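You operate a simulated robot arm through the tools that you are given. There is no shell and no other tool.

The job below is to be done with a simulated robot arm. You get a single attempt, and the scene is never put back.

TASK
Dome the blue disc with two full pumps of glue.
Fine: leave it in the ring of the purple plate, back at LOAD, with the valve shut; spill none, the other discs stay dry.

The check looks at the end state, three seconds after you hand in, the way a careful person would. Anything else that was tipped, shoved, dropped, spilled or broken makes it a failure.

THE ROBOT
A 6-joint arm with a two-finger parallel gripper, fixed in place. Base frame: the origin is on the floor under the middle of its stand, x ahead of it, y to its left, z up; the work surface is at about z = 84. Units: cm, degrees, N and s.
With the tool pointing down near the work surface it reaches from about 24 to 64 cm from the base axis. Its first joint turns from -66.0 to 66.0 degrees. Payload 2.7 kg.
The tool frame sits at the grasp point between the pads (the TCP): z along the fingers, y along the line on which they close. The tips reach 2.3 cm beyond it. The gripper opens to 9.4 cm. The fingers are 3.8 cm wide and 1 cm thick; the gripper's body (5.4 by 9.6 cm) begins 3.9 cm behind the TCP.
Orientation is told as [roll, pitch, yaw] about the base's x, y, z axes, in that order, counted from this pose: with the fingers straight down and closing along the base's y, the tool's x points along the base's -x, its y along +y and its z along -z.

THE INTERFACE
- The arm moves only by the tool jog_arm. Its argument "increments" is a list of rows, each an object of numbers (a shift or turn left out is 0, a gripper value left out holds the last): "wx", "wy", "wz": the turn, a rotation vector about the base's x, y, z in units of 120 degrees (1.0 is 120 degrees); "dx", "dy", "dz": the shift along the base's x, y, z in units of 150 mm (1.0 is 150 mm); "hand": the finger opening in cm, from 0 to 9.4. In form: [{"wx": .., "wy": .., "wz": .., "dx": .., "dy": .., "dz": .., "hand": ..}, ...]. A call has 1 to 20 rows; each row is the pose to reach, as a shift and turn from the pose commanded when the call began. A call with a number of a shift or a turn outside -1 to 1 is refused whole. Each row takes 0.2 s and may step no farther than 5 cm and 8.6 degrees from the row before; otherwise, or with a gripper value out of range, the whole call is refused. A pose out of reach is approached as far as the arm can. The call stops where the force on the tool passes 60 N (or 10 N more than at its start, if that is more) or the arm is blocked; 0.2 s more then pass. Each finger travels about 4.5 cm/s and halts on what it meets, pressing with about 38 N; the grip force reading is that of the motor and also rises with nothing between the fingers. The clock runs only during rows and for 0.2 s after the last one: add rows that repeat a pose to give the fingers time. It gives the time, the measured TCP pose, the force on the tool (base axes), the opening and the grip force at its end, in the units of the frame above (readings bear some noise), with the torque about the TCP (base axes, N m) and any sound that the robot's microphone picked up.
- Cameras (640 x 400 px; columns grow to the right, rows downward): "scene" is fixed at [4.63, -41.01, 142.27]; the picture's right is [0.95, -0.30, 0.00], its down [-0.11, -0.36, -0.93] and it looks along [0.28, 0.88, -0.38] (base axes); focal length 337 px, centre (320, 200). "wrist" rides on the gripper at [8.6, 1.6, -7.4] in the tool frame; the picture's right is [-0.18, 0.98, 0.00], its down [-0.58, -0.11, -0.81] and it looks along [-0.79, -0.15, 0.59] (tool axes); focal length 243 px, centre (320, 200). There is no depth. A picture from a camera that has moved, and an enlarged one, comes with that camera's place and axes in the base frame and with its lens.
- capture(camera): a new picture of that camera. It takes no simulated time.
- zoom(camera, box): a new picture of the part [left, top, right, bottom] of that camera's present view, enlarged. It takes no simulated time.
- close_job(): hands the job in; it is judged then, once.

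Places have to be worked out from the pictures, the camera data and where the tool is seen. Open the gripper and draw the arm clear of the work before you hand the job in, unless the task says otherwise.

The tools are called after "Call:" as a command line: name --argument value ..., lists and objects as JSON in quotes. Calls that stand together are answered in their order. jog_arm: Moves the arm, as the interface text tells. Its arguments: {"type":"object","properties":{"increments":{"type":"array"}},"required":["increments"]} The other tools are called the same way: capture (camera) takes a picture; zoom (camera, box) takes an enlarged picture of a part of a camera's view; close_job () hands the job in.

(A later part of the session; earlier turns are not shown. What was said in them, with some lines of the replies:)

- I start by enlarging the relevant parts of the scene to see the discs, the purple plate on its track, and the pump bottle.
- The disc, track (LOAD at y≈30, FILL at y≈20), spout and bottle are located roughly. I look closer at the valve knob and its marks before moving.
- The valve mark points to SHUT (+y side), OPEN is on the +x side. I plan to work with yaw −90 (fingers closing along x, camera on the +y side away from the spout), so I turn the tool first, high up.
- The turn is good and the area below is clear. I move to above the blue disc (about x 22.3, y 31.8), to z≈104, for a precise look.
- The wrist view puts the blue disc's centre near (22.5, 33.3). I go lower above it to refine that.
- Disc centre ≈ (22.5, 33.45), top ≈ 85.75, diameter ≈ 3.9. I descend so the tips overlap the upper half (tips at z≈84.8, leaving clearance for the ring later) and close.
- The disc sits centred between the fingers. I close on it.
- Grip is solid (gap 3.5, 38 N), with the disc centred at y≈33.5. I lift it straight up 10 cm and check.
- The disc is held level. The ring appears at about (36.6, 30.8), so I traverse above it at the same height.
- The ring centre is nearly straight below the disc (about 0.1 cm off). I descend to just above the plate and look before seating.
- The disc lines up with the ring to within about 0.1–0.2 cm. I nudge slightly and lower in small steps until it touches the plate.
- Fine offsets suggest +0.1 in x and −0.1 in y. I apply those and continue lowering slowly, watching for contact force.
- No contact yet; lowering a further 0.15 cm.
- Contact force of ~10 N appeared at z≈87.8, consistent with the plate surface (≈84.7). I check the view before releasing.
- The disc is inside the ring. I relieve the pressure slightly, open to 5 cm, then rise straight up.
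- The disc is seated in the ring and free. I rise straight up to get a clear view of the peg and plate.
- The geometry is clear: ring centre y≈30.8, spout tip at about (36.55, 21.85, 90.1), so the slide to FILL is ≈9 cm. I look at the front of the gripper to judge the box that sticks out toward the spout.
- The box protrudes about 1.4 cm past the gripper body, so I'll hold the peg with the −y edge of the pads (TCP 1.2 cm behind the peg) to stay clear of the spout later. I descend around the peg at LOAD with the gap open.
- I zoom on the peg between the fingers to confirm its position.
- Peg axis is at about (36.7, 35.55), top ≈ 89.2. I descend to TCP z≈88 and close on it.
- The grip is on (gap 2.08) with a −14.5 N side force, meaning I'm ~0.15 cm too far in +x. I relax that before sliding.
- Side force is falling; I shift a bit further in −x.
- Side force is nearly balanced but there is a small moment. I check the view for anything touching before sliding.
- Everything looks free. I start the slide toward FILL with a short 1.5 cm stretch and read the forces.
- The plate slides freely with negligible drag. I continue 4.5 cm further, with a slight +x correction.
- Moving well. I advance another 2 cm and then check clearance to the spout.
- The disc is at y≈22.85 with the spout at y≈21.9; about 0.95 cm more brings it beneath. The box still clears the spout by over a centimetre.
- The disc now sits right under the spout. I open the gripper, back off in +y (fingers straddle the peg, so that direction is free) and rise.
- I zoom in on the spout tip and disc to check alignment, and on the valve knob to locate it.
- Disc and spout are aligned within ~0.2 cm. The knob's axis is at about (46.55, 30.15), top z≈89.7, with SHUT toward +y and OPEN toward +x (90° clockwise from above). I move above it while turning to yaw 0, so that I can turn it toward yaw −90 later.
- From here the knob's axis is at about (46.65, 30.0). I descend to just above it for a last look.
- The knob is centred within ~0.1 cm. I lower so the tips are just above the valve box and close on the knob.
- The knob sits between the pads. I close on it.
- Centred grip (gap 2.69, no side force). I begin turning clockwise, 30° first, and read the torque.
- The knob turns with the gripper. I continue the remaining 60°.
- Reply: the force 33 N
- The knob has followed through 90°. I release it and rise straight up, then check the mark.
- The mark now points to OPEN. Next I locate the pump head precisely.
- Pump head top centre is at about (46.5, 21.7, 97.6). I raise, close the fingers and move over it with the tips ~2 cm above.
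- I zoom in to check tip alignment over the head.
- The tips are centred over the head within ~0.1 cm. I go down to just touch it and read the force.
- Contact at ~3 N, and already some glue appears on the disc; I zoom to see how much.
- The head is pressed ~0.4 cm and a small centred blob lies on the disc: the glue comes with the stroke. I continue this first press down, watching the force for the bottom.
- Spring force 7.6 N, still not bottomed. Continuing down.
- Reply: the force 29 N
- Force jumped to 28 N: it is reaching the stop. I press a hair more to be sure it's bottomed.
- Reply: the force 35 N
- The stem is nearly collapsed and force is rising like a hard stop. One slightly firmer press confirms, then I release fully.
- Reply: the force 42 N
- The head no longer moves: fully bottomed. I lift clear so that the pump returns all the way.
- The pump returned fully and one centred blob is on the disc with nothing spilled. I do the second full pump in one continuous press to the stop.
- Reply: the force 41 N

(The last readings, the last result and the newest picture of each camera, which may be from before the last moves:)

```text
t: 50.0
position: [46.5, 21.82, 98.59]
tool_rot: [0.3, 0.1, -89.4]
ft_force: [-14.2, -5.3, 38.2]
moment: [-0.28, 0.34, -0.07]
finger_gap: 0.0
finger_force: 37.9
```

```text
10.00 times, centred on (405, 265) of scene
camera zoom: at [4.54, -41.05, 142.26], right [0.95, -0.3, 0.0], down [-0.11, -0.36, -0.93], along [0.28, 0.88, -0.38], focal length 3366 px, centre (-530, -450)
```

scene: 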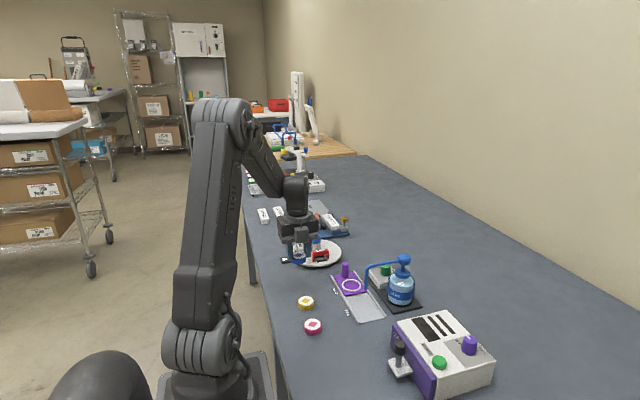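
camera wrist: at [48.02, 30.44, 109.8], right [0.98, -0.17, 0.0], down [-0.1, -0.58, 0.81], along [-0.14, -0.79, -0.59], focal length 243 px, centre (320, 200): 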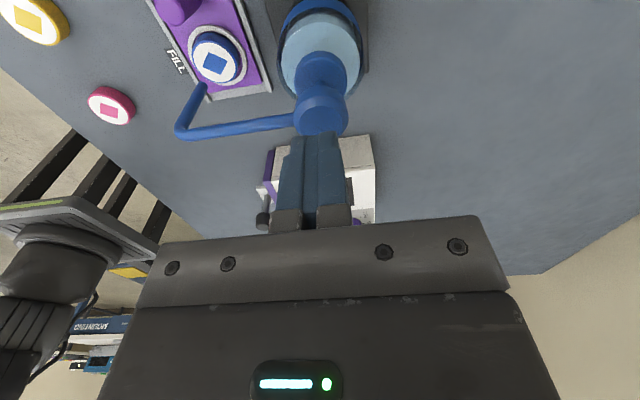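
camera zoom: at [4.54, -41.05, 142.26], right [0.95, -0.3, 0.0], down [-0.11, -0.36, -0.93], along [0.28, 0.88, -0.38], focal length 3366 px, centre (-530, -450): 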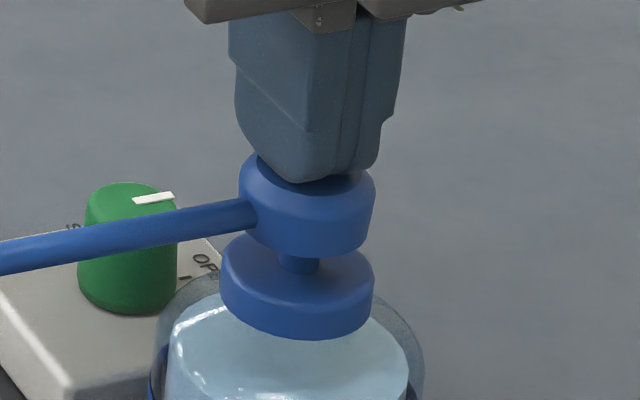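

The second pump has covered the disc in a full dome with nothing over the edge. I lift straight off and head back to the valve.

Call:
jog_arm --increments '[{"dz": 0.01}, {"dz": 0.03}, {"dz": 0.06}, {"dz": 0.1}, {"dz": 0.15}, {"dz": 0.2}, {"dz": 0.28}, {"dz": 0.3}, {"dz": 0.3}]'

Call:
zoom --camera "scene" --box '[345, 245, 425, 325]'

Call:
zoom --camera "scene" --box '[345, 280, 385, 320]'

```text
t: 52.0
position: [46.48, 21.68, 102.69]
tool_rot: [0.0, 0.0, -89.4]
ft_force: [-0.3, -1.1, 0.1]
moment: [0.03, -0.02, 0.0]
finger_gap: 0.0
finger_force: 37.9
```

```text
5.00 times, centred on (385, 285) of scene
camera zoom: at [4.63, -41.01, 142.27], right [0.95, -0.3, 0.0], down [-0.11, -0.36, -0.93], along [0.28, 0.88, -0.38], focal length 1683 px, centre (-5, -225)
```

zoom: 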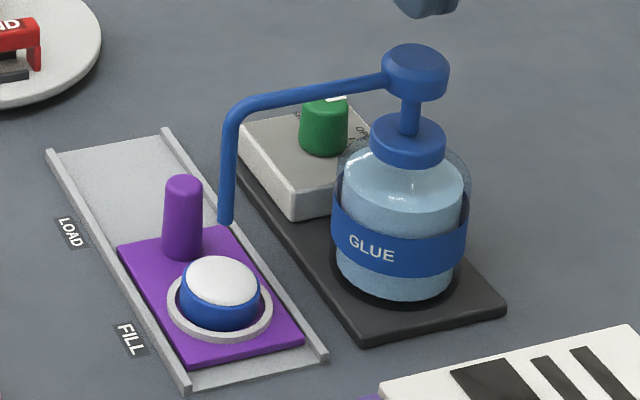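

```text
10.00 times, centred on (365, 300) of scene
camera zoom: at [4.63, -41.01, 142.27], right [0.95, -0.3, 0.0], down [-0.11, -0.36, -0.93], along [0.28, 0.88, -0.38], focal length 3366 px, centre (-130, -800)
```

zoom: 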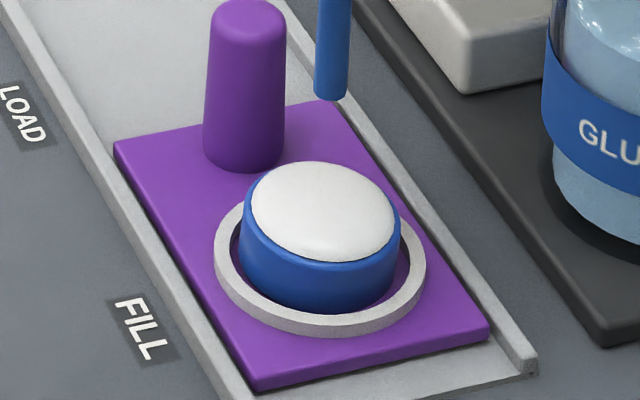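

Dome looks complete, head is back up, no spill. I traverse above the knob, open the fingers, and descend part-way at yaw −89.4.

Call:
jog_arm --increments '[{"dz": 0.03}, {"dz": 0.03, "dx": 0.002, "dy": 0.15}, {"dz": 0.03, "dx": 0.004, "dy": 0.3}, {"dz": 0.03, "dx": 0.006, "dy": 0.43, "hand": 1.5}, {"dz": 0.0, "dx": 0.0073, "dy": 0.5437, "hand": 3.0}, {"dz": -0.2, "dx": 0.0073, "dy": 0.5437, "hand": 4.4}, {"dz": -0.4, "dx": 0.0073, "dy": 0.5437, "hand": 4.4}, {"dz": -0.58, "dx": 0.0073, "dy": 0.5437, "hand": 4.4}, {"dz": -0.58, "dx": 0.0073, "dy": 0.5437, "hand": 4.4}]'

Call:
zoom --camera "wrist" --box '[200, 30, 440, 180]'

Call:
zoom --camera "scene" --box '[345, 225, 425, 305]'

```text
t: 54.0
position: [46.61, 29.82, 94.05]
tool_rot: [0.1, 0.0, -89.4]
ft_force: [0.2, -0.6, -0.1]
moment: [-0.02, 0.02, 0.01]
finger_gap: 4.43
finger_force: 0.1
```

```text
2.67 times, centred on (320, 105) of wrist
camera zoom: at [48.09, 38.59, 101.37], right [0.98, -0.17, 0.0], down [-0.1, -0.58, 0.81], along [-0.14, -0.79, -0.59], focal length 647 px, centre (320, 453)
```

zoom: 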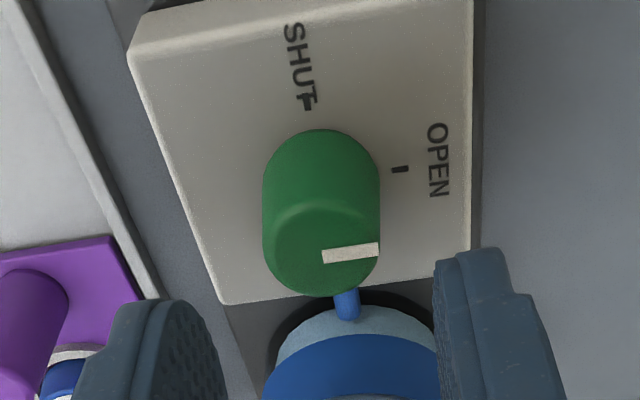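

```text
5.00 times, centred on (385, 265) of scene
camera zoom: at [4.63, -41.01, 142.27], right [0.95, -0.3, 0.0], down [-0.11, -0.36, -0.93], along [0.28, 0.88, -0.38], focal length 1683 px, centre (-5, -125)
```

zoom: 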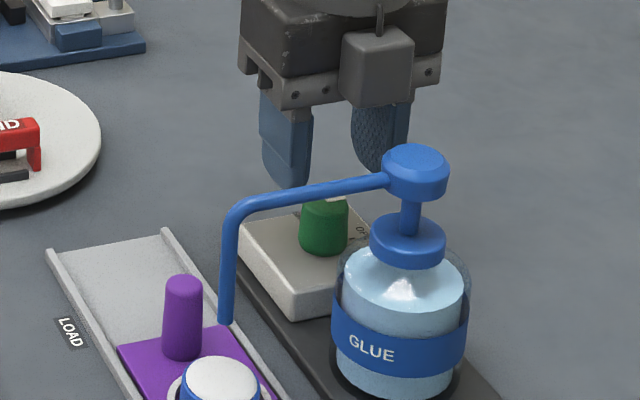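

The knob is centred to within ~0.1 cm. I make the small correction, lower to the same height as before and close.

Call:
jog_arm --increments '[{"dx": 0.0033, "dy": 0.0047, "dz": -0.1}, {"dx": 0.0033, "dy": 0.0047, "dz": -0.2}, {"dx": 0.0033, "dy": 0.0047, "dz": -0.262}, {"dx": 0.0033, "dy": 0.0047, "dz": -0.262, "hand": 3.4}, {"dx": 0.0033, "dy": 0.0047, "dz": -0.262, "hand": 2.6}, {"dx": 0.0033, "dy": 0.0047, "dz": -0.262, "hand": 1.8}, {"dx": 0.0033, "dy": 0.0047, "dz": -0.262, "hand": 1.8}, {"dx": 0.0033, "dy": 0.0047, "dz": -0.262, "hand": 1.8}]'

Call:
zoom --camera "wrist" --box '[200, 60, 440, 210]'

```text
t: 55.8
position: [46.66, 29.97, 90.1]
tool_rot: [-0.1, -0.1, -89.3]
ft_force: [-12.9, -1.1, 0.3]
moment: [-0.05, 0.35, 0.0]
finger_gap: 2.7
finger_force: 44.7
```

```text
2.67 times, centred on (320, 135) of wrist
camera zoom: at [48.17, 38.69, 97.41], right [0.98, -0.17, 0.0], down [-0.1, -0.58, 0.81], along [-0.14, -0.79, -0.59], focal length 647 px, centre (320, 373)
```

zoom: 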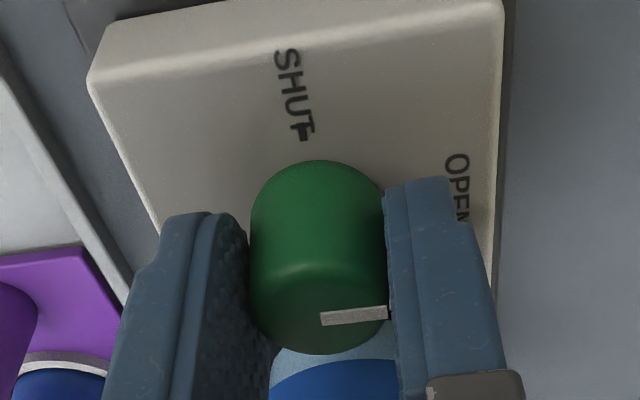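

Grip is good; a −13 N side force says I'm ~0.1 cm too far in +x, so I correct that and turn back counter-clockwise, first 36°.

Call:
jog_arm --increments '[{"dx": -0.0067}, {"dx": -0.0067, "wz": 0.05}, {"dx": -0.0067, "wz": 0.1}, {"dx": -0.0067, "wz": 0.15}, {"dx": -0.0067, "wz": 0.2}, {"dx": -0.0067, "wz": 0.25}, {"dx": -0.0067, "wz": 0.3}, {"dx": -0.0067, "wz": 0.3}]'

Call:
zoom --camera "wrist" --box '[200, 60, 440, 210]'

```text
t: 57.6
position: [46.63, 29.95, 90.16]
tool_rot: [0.1, 0.0, -53.3]
ft_force: [12.9, -1.9, -7.5]
moment: [0.8, 0.3, -0.01]
finger_gap: 2.7
finger_force: 44.9
```

```text
2.67 times, centred on (320, 135) of wrist
camera zoom: at [42.76, 37.92, 97.44], right [0.9, 0.44, 0.0], down [0.26, -0.53, 0.81], along [0.35, -0.72, -0.59], focal length 647 px, centre (320, 373)
```

zoom: 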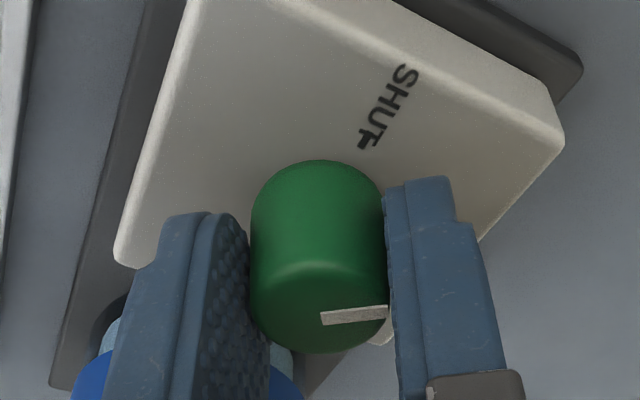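

Knob is following. I continue the rest of the way to SHUT (yaw 0, a degree or so past to seat it).

Call:
jog_arm --increments '[{"dx": 0.004, "wz": 0.05}, {"dx": 0.005, "wz": 0.1}, {"dx": 0.005, "wz": 0.15}, {"dx": 0.005, "wz": 0.2}, {"dx": 0.005, "wz": 0.25}, {"dx": 0.005, "wz": 0.3}, {"dx": 0.005, "wz": 0.35}, {"dx": 0.005, "wz": 0.4}, {"dx": 0.005, "wz": 0.44}, {"dx": 0.005, "wz": 0.457}, {"dx": 0.005, "wz": 0.457}]'

Call:
zoom --camera "wrist" --box '[200, 60, 440, 210]'

```text
t: 60.0
position: [46.65, 30.06, 90.16]
tool_rot: [0.2, -0.1, 1.4]
ft_force: [11.7, -1.6, 7.7]
moment: [-0.05, 0.49, -0.25]
finger_gap: 2.66
finger_force: 44.9
```

```text
2.67 times, centred on (320, 135) of wrist
camera zoom: at [37.93, 31.44, 97.44], right [0.16, 0.99, 0.0], down [0.58, -0.09, 0.81], along [0.8, -0.13, -0.59], focal length 647 px, centre (320, 373)
```

zoom: 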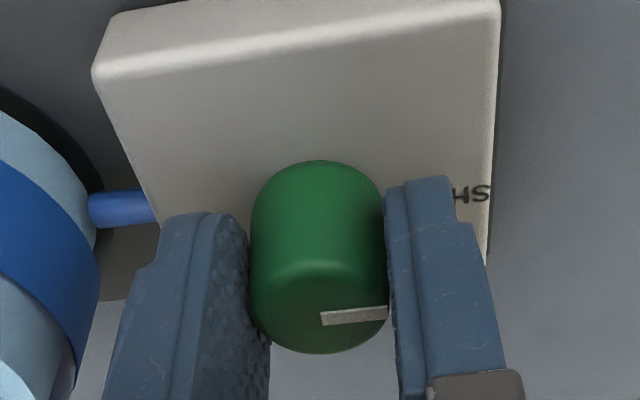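

A −0.25 N·m reaction shows the knob is against its SHUT stop. I release, rise, and verify the mark.

Call:
jog_arm --increments '[{"hand": 3.2}, {"hand": 4.2}, {"hand": 4.4}, {"hand": 4.4}, {"dz": 0.1}, {"dz": 0.3}, {"dz": 0.5}, {"dz": 0.75}, {"dz": 0.75}]'

Call:
zoom --camera "wrist" --box '[220, 0, 420, 125]'

Call:
zoom --camera "scene" --box '[345, 245, 425, 325]'

```text
t: 62.0
position: [46.59, 30.03, 101.36]
tool_rot: [0.0, 0.0, 1.4]
ft_force: [-0.1, -0.9, 0.3]
moment: [0.04, -0.02, 0.03]
finger_gap: 4.37
finger_force: 0.2
```

```text
3.20 times, centred on (320, 62) of wrist
camera zoom: at [37.8, 31.43, 108.79], right [0.16, 0.99, 0.0], down [0.58, -0.09, 0.81], along [0.8, -0.13, -0.59], focal length 776 px, centre (320, 640)
```

zoom: 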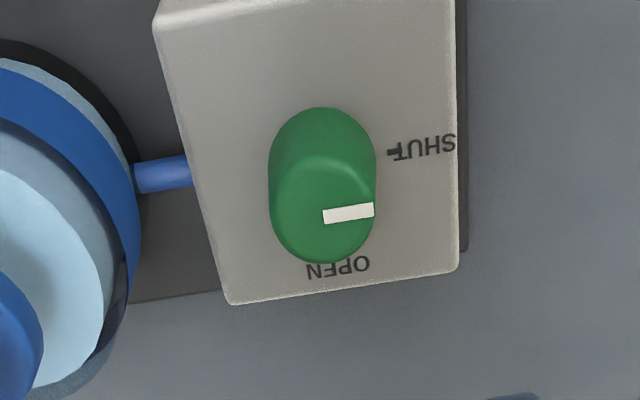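

```text
5.00 times, centred on (385, 285) of scene
camera zoom: at [4.63, -41.01, 142.27], right [0.95, -0.3, 0.0], down [-0.11, -0.36, -0.93], along [0.28, 0.88, -0.38], focal length 1683 px, centre (-5, -225)
```

zoom: 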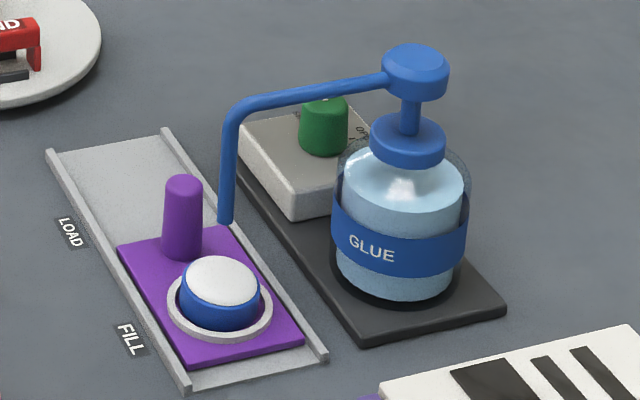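

Valve is back at SHUT and the dome is intact. I return over the track at yaw −90, well behind the peg (y≈32).

Call:
jog_arm --increments '[{"wz": -0.0635, "dx": -0.056, "dy": 0.01}, {"wz": -0.127, "dx": -0.112, "dy": 0.02}, {"wz": -0.1905, "dx": -0.169, "dy": 0.035}, {"wz": -0.254, "dx": -0.225, "dy": 0.05}, {"wz": -0.3175, "dx": -0.281, "dy": 0.06}, {"wz": -0.381, "dx": -0.337, "dy": 0.07}, {"wz": -0.4445, "dx": -0.394, "dy": 0.08}, {"wz": -0.508, "dx": -0.45, "dy": 0.095}, {"wz": -0.5715, "dx": -0.506, "dy": 0.11}, {"wz": -0.635, "dx": -0.563, "dy": 0.12}, {"wz": -0.6985, "dx": -0.62, "dy": 0.13}, {"wz": -0.762, "dx": -0.675, "dy": 0.138}, {"wz": -0.762, "dx": -0.675, "dy": 0.138}]'

Call:
capture --camera "wrist"

Call:
zoom --camera "scene" --box '[300, 205, 420, 325]'

```text
t: 64.8
position: [36.45, 32.03, 101.26]
tool_rot: [0.0, 0.0, -90.1]
ft_force: [-0.7, 0.3, 0.2]
moment: [0.0, -0.04, -0.02]
finger_gap: 4.41
finger_force: 0.0
```

```text
taken
camera wrist: at [38.11, 40.75, 108.65], right [0.98, -0.19, 0.0], down [-0.11, -0.58, 0.81], along [-0.15, -0.79, -0.59], focal length 243 px, centre (320, 200)
```

wrist: 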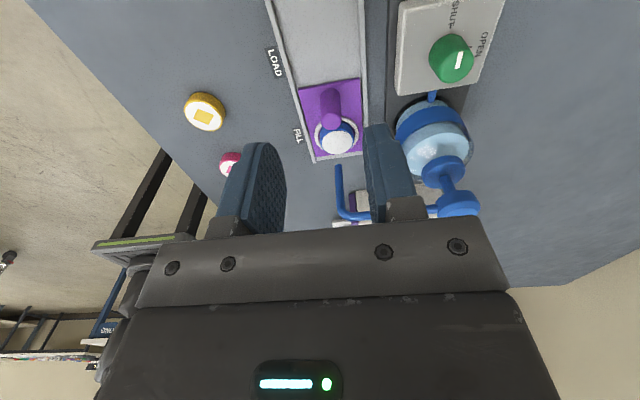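

```text
3.33 times, centred on (360, 265) of scene
camera zoom: at [4.63, -41.01, 142.27], right [0.95, -0.3, 0.0], down [-0.11, -0.36, -0.93], along [0.28, 0.88, -0.38], focal length 1122 px, centre (187, -17)
```

zoom: 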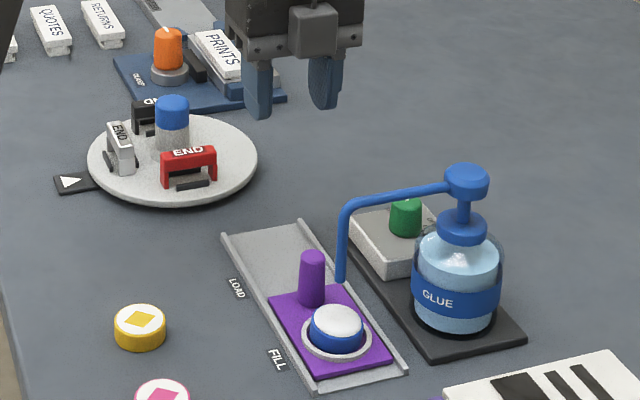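

I descend behind the peg (y≈32) between the rails.

Call:
jog_arm --increments '[{"dz": -0.25}, {"dz": -0.5}, {"dz": -0.7}, {"dz": -0.82}, {"dz": -0.885}, {"dz": -0.885}]'

Call:
zoom --camera "wrist" --box '[200, 60, 440, 230]'

Call:
zoom --camera "scene" --box '[320, 235, 400, 315]'

```text
t: 66.2
position: [36.35, 32.04, 88.0]
tool_rot: [0.0, 0.0, -89.9]
ft_force: [0.6, -0.7, -0.6]
moment: [0.01, -0.01, 0.02]
finger_gap: 4.43
finger_force: 0.0
```

```text
2.35 times, centred on (320, 145) of wrist
camera zoom: at [38.05, 40.77, 95.38], right [0.98, -0.18, 0.0], down [-0.11, -0.58, 0.81], along [-0.15, -0.79, -0.59], focal length 571 px, centre (320, 329)
```

zoom: 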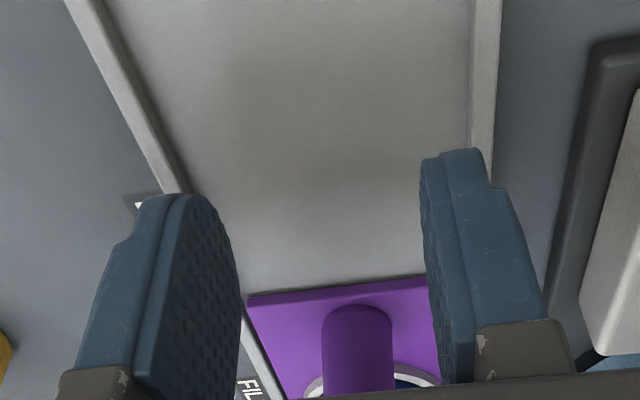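

```text
5.00 times, centred on (360, 275) of scene
camera zoom: at [4.63, -41.01, 142.27], right [0.95, -0.3, 0.0], down [-0.11, -0.36, -0.93], along [0.28, 0.88, -0.38], focal length 1683 px, centre (120, -175)
```

zoom: 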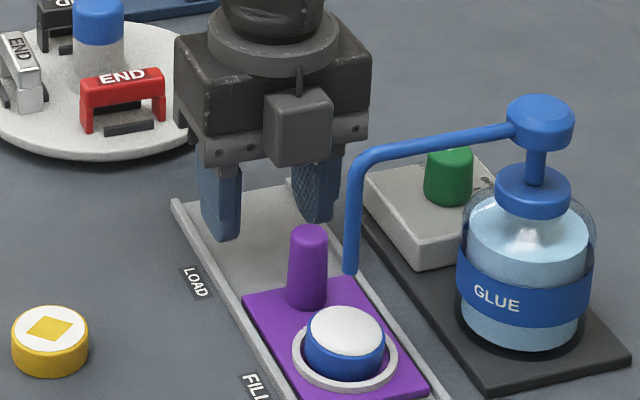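

Clear. I move forward 4.1 cm so the pads straddle the peg again, then close on it.

Call:
jog_arm --increments '[{"dy": -0.07}, {"dy": -0.14}, {"dy": -0.21}, {"dy": -0.275}, {"dy": -0.275}]'

Call:
zoom --camera "scene" --box '[320, 235, 400, 315]'

Call:
zoom --camera "wrist" --box '[200, 80, 440, 230]'

```text
t: 67.4
position: [36.49, 28.04, 88.26]
tool_rot: [0.0, 0.1, -90.0]
ft_force: [-0.4, 0.4, 0.6]
moment: [0.03, 0.02, -0.01]
finger_gap: 4.38
finger_force: 0.1
```

```text
5.00 times, centred on (360, 275) of scene
camera zoom: at [4.63, -41.01, 142.27], right [0.95, -0.3, 0.0], down [-0.11, -0.36, -0.93], along [0.28, 0.88, -0.38], focal length 1683 px, centre (120, -175)
```

zoom: 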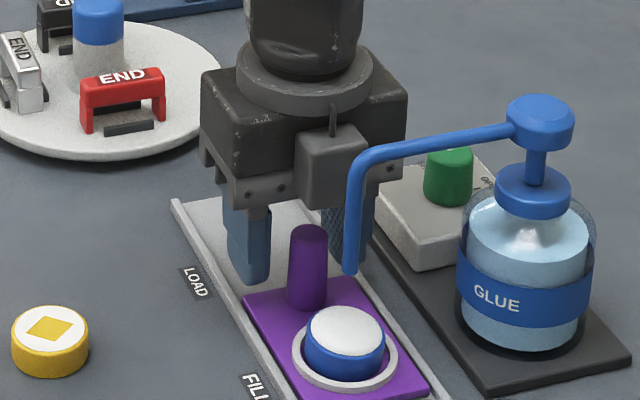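

```text
2.67 times, centred on (320, 155) of wrist
camera zoom: at [38.11, 36.71, 95.45], right [0.98, -0.18, 0.0], down [-0.11, -0.58, 0.81], along [-0.15, -0.79, -0.59], focal length 647 px, centre (320, 320)
```

zoom: 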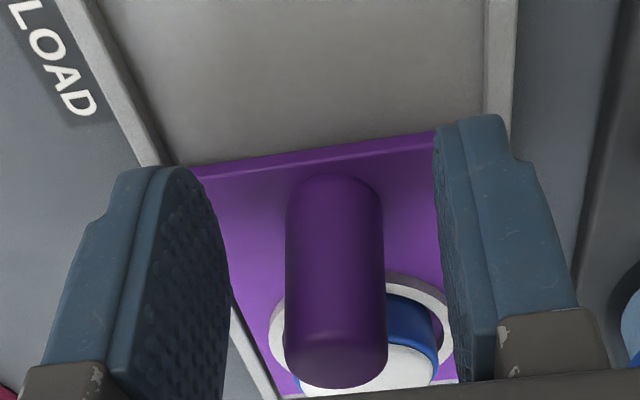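

Peg is between the pads. I close.

Call:
jog_arm --increments '[{"hand": 3.2}, {"hand": 2.4}, {"hand": 1.4}, {"hand": 1.4}, {"hand": 1.4}]'

```text
t: 68.6
position: [36.56, 28.0, 88.08]
tool_rot: [0.0, 0.1, -90.0]
ft_force: [3.2, -0.4, -0.5]
moment: [-0.03, -0.06, 0.04]
finger_gap: 2.1
finger_force: 45.7
```

Balanced grip (gap 2.1). I slide the plate back +8.97 cm to LOAD, smoothly, in two stretches.

Call:
jog_arm --increments '[{"dy": 0.012}, {"dy": 0.034}, {"dy": 0.064}, {"dy": 0.098}, {"dy": 0.134}, {"dy": 0.17}, {"dy": 0.206}, {"dy": 0.24}, {"dy": 0.27}, {"dy": 0.29}, {"dy": 0.3}, {"dy": 0.3}]'

Call:
zoom --camera "scene" --box '[320, 235, 400, 315]'

```text
t: 71.2
position: [36.54, 32.42, 88.09]
tool_rot: [0.0, 0.1, -90.0]
ft_force: [-3.8, -0.1, 15.9]
moment: [-0.33, 0.11, -0.11]
finger_gap: 2.09
finger_force: 44.3
```

```text
5.00 times, centred on (360, 275) of scene
camera zoom: at [4.61, -41.02, 142.26], right [0.95, -0.3, 0.0], down [-0.11, -0.36, -0.93], along [0.28, 0.88, -0.38], focal length 1683 px, centre (120, -175)
```

zoom: 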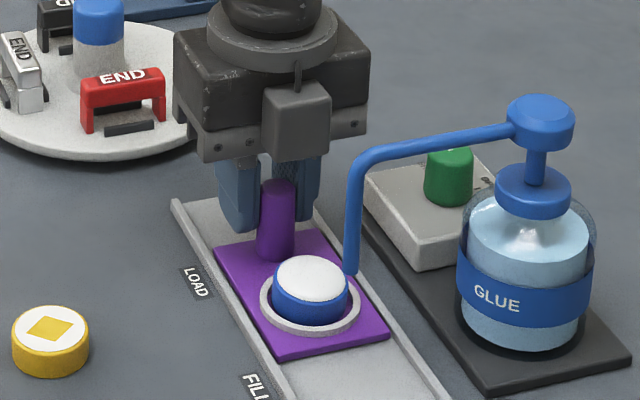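

Sliding well, dome undisturbed. I complete the remaining 4.47 cm.

Call:
jog_arm --increments '[{"dy": 0.012}, {"dy": 0.034}, {"dy": 0.064}, {"dy": 0.098}, {"dy": 0.134}, {"dy": 0.17}, {"dy": 0.206}, {"dy": 0.24}, {"dy": 0.27}, {"dy": 0.288}, {"dy": 0.298}, {"dy": 0.298}]'

Call:
zoom --camera "scene" --box '[320, 250, 400, 330]'

Call:
capture --camera "wrist"

```text
t: 73.8
position: [36.48, 37.04, 88.14]
tool_rot: [0.1, 0.1, -90.0]
ft_force: [-5.5, 1.9, 23.6]
moment: [-0.66, 0.13, -0.1]
finger_gap: 2.08
finger_force: 44.7
```

```text
5.00 times, centred on (360, 290) of scene
camera zoom: at [4.59, -41.03, 142.26], right [0.95, -0.3, 0.0], down [-0.11, -0.36, -0.93], along [0.28, 0.88, -0.38], focal length 1683 px, centre (120, -250)
```

zoom: 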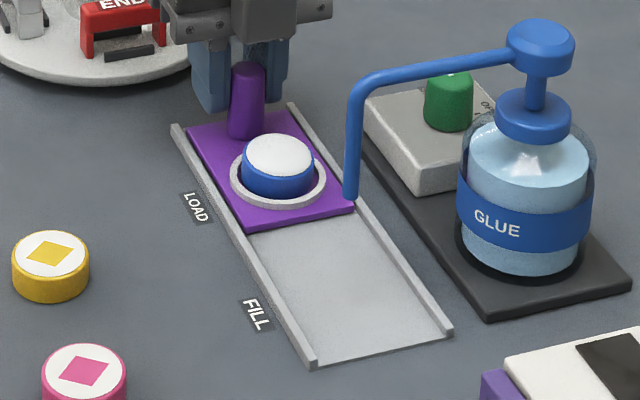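

```text
taken
camera wrist: at [38.11, 45.66, 95.46], right [0.98, -0.18, 0.0], down [-0.11, -0.58, 0.81], along [-0.15, -0.79, -0.59], focal length 243 px, centre (320, 200)
```

wrist: 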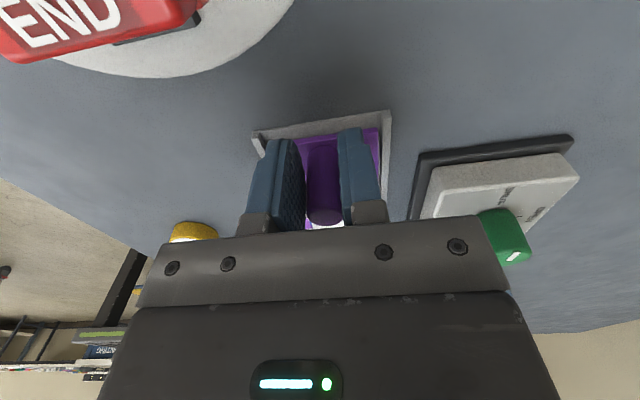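

The plate is back exactly where it started at LOAD. I ease the vertical load, open, and rise straight up off the peg.

Call:
jog_arm --increments '[{"dz": 0.006}, {"dz": 0.01}, {"dz": 0.01, "hand": 2.6}, {"dz": 0.01, "hand": 3.6}, {"dz": 0.01, "hand": 4.4}, {"dz": 0.01, "hand": 4.4}, {"dz": 0.1}, {"dz": 0.3}, {"dz": 0.55}, {"dz": 0.8}, {"dz": 1.0}, {"dz": 1.0}]'

Call:
capture --camera "wrist"

Call:
zoom --camera "scene" --box '[320, 250, 400, 330]'

Call:
zoom --camera "wrist" --box '[200, 0, 520, 200]'

```text
t: 76.4
position: [36.44, 37.1, 103.07]
tool_rot: [-0.1, 0.0, -90.1]
ft_force: [0.0, 0.3, -0.4]
moment: [0.02, 0.04, 0.0]
finger_gap: 4.42
finger_force: 0.2
```

```text
taken
camera wrist: at [38.17, 45.75, 110.42], right [0.98, -0.18, 0.0], down [-0.11, -0.58, 0.81], along [-0.15, -0.79, -0.59], focal length 243 px, centre (320, 200)
```

wrist: 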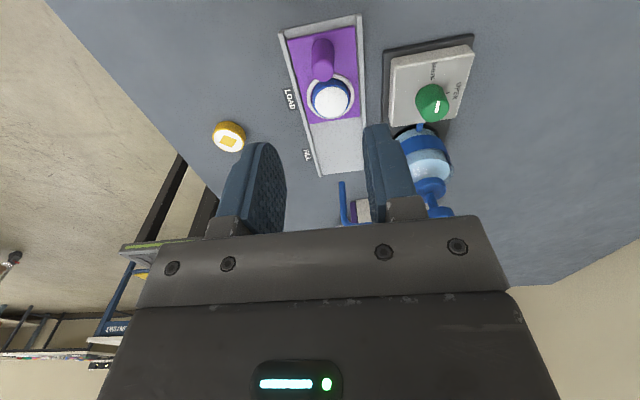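

```text
5.00 times, centred on (360, 290) of scene
camera zoom: at [4.63, -41.01, 142.27], right [0.95, -0.3, 0.0], down [-0.11, -0.36, -0.93], along [0.28, 0.88, -0.38], focal length 1683 px, centre (120, -250)
```

zoom: 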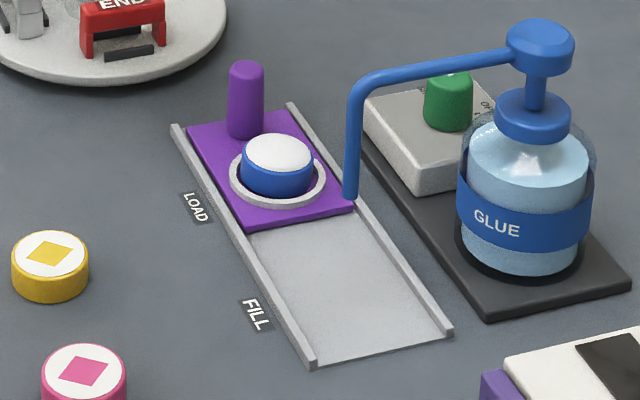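

```text
2.00 times, centred on (360, 100) of wrist
camera zoom: at [38.17, 45.75, 110.42], right [0.98, -0.18, 0.0], down [-0.11, -0.58, 0.81], along [-0.15, -0.79, -0.59], focal length 485 px, centre (240, 400)
```

zoom: 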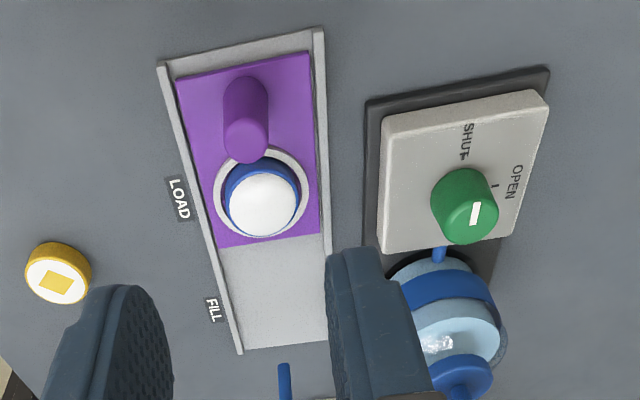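

Everything matches: domed disc in the ring at LOAD, valve at SHUT, track and other discs dry. I draw the arm up and clear with the gripper open, then take a last look.

Call:
jog_arm --increments '[{"dz": 0.25, "hand": 6.0}, {"dz": 0.5, "dx": -0.1, "hand": 8.0}, {"dz": 0.75, "dx": -0.25, "hand": 9.4}, {"dz": 0.95, "dx": -0.45, "hand": 9.4}, {"dz": 1.0, "dx": -0.6, "hand": 9.4}, {"dz": 1.0, "dx": -0.6, "hand": 9.4}, {"dz": 1.0, "dx": -0.6, "hand": 9.4}]'

Call:
capture --camera "scene"

Call:
zoom --camera "scene" --box '[285, 225, 435, 345]'

```text
t: 78.0
position: [27.44, 37.03, 118.01]
tool_rot: [0.1, 0.0, -90.1]
ft_force: [0.1, -0.7, -0.5]
moment: [-0.01, 0.0, 0.0]
finger_gap: 9.41
finger_force: 0.1
```

```text
taken
```

scene: 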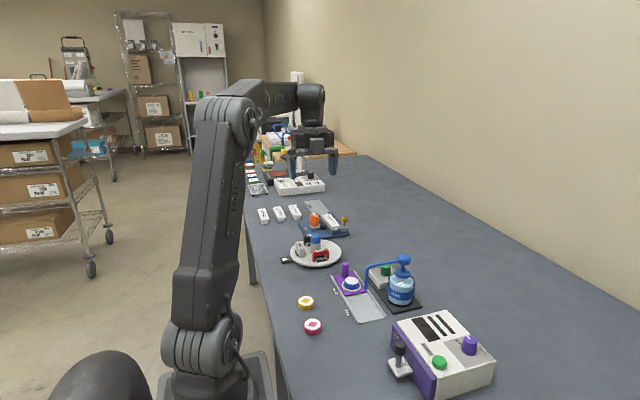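

```text
3.33 times, centred on (360, 285) of scene
camera zoom: at [4.63, -41.01, 142.27], right [0.95, -0.3, 0.0], down [-0.11, -0.36, -0.93], along [0.28, 0.88, -0.38], focal length 1122 px, centre (187, -83)
```

zoom: 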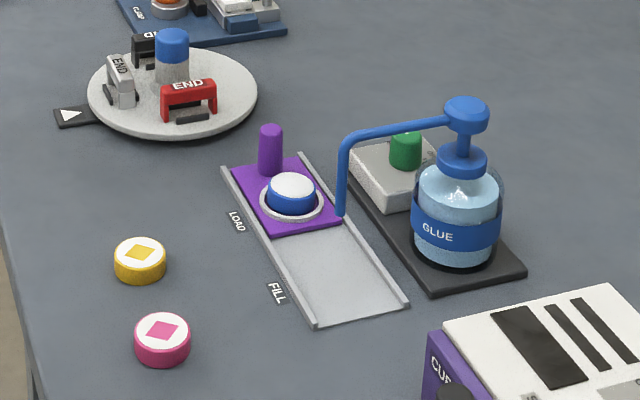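

The final view shows the domed blue disc in the ring at LOAD and the valve shut. The other discs are dry and in place, nothing is spilled, and the arm is clear with the gripper open, so I hand in the job.

Call:
close_job

```text
The job is handed in.
```

The blue disc is domed with two full pumps of glue and sits in the ring of the purple plate, back at LOAD. I've handed the job in, but no result has come back yet.

- **Glue:** Both pumps went down to the stop and returned fully. The dome covers the top of the disc, and I saw no glue over the edge or on the track.
- **Valve:** The knob is back against its SHUT stop, with the mark on SHUT.
- **Other discs:** The yellow and pink discs are dry, and I didn't touch them.
- **Arm:** It's raised clear of the work with the gripper fully open.
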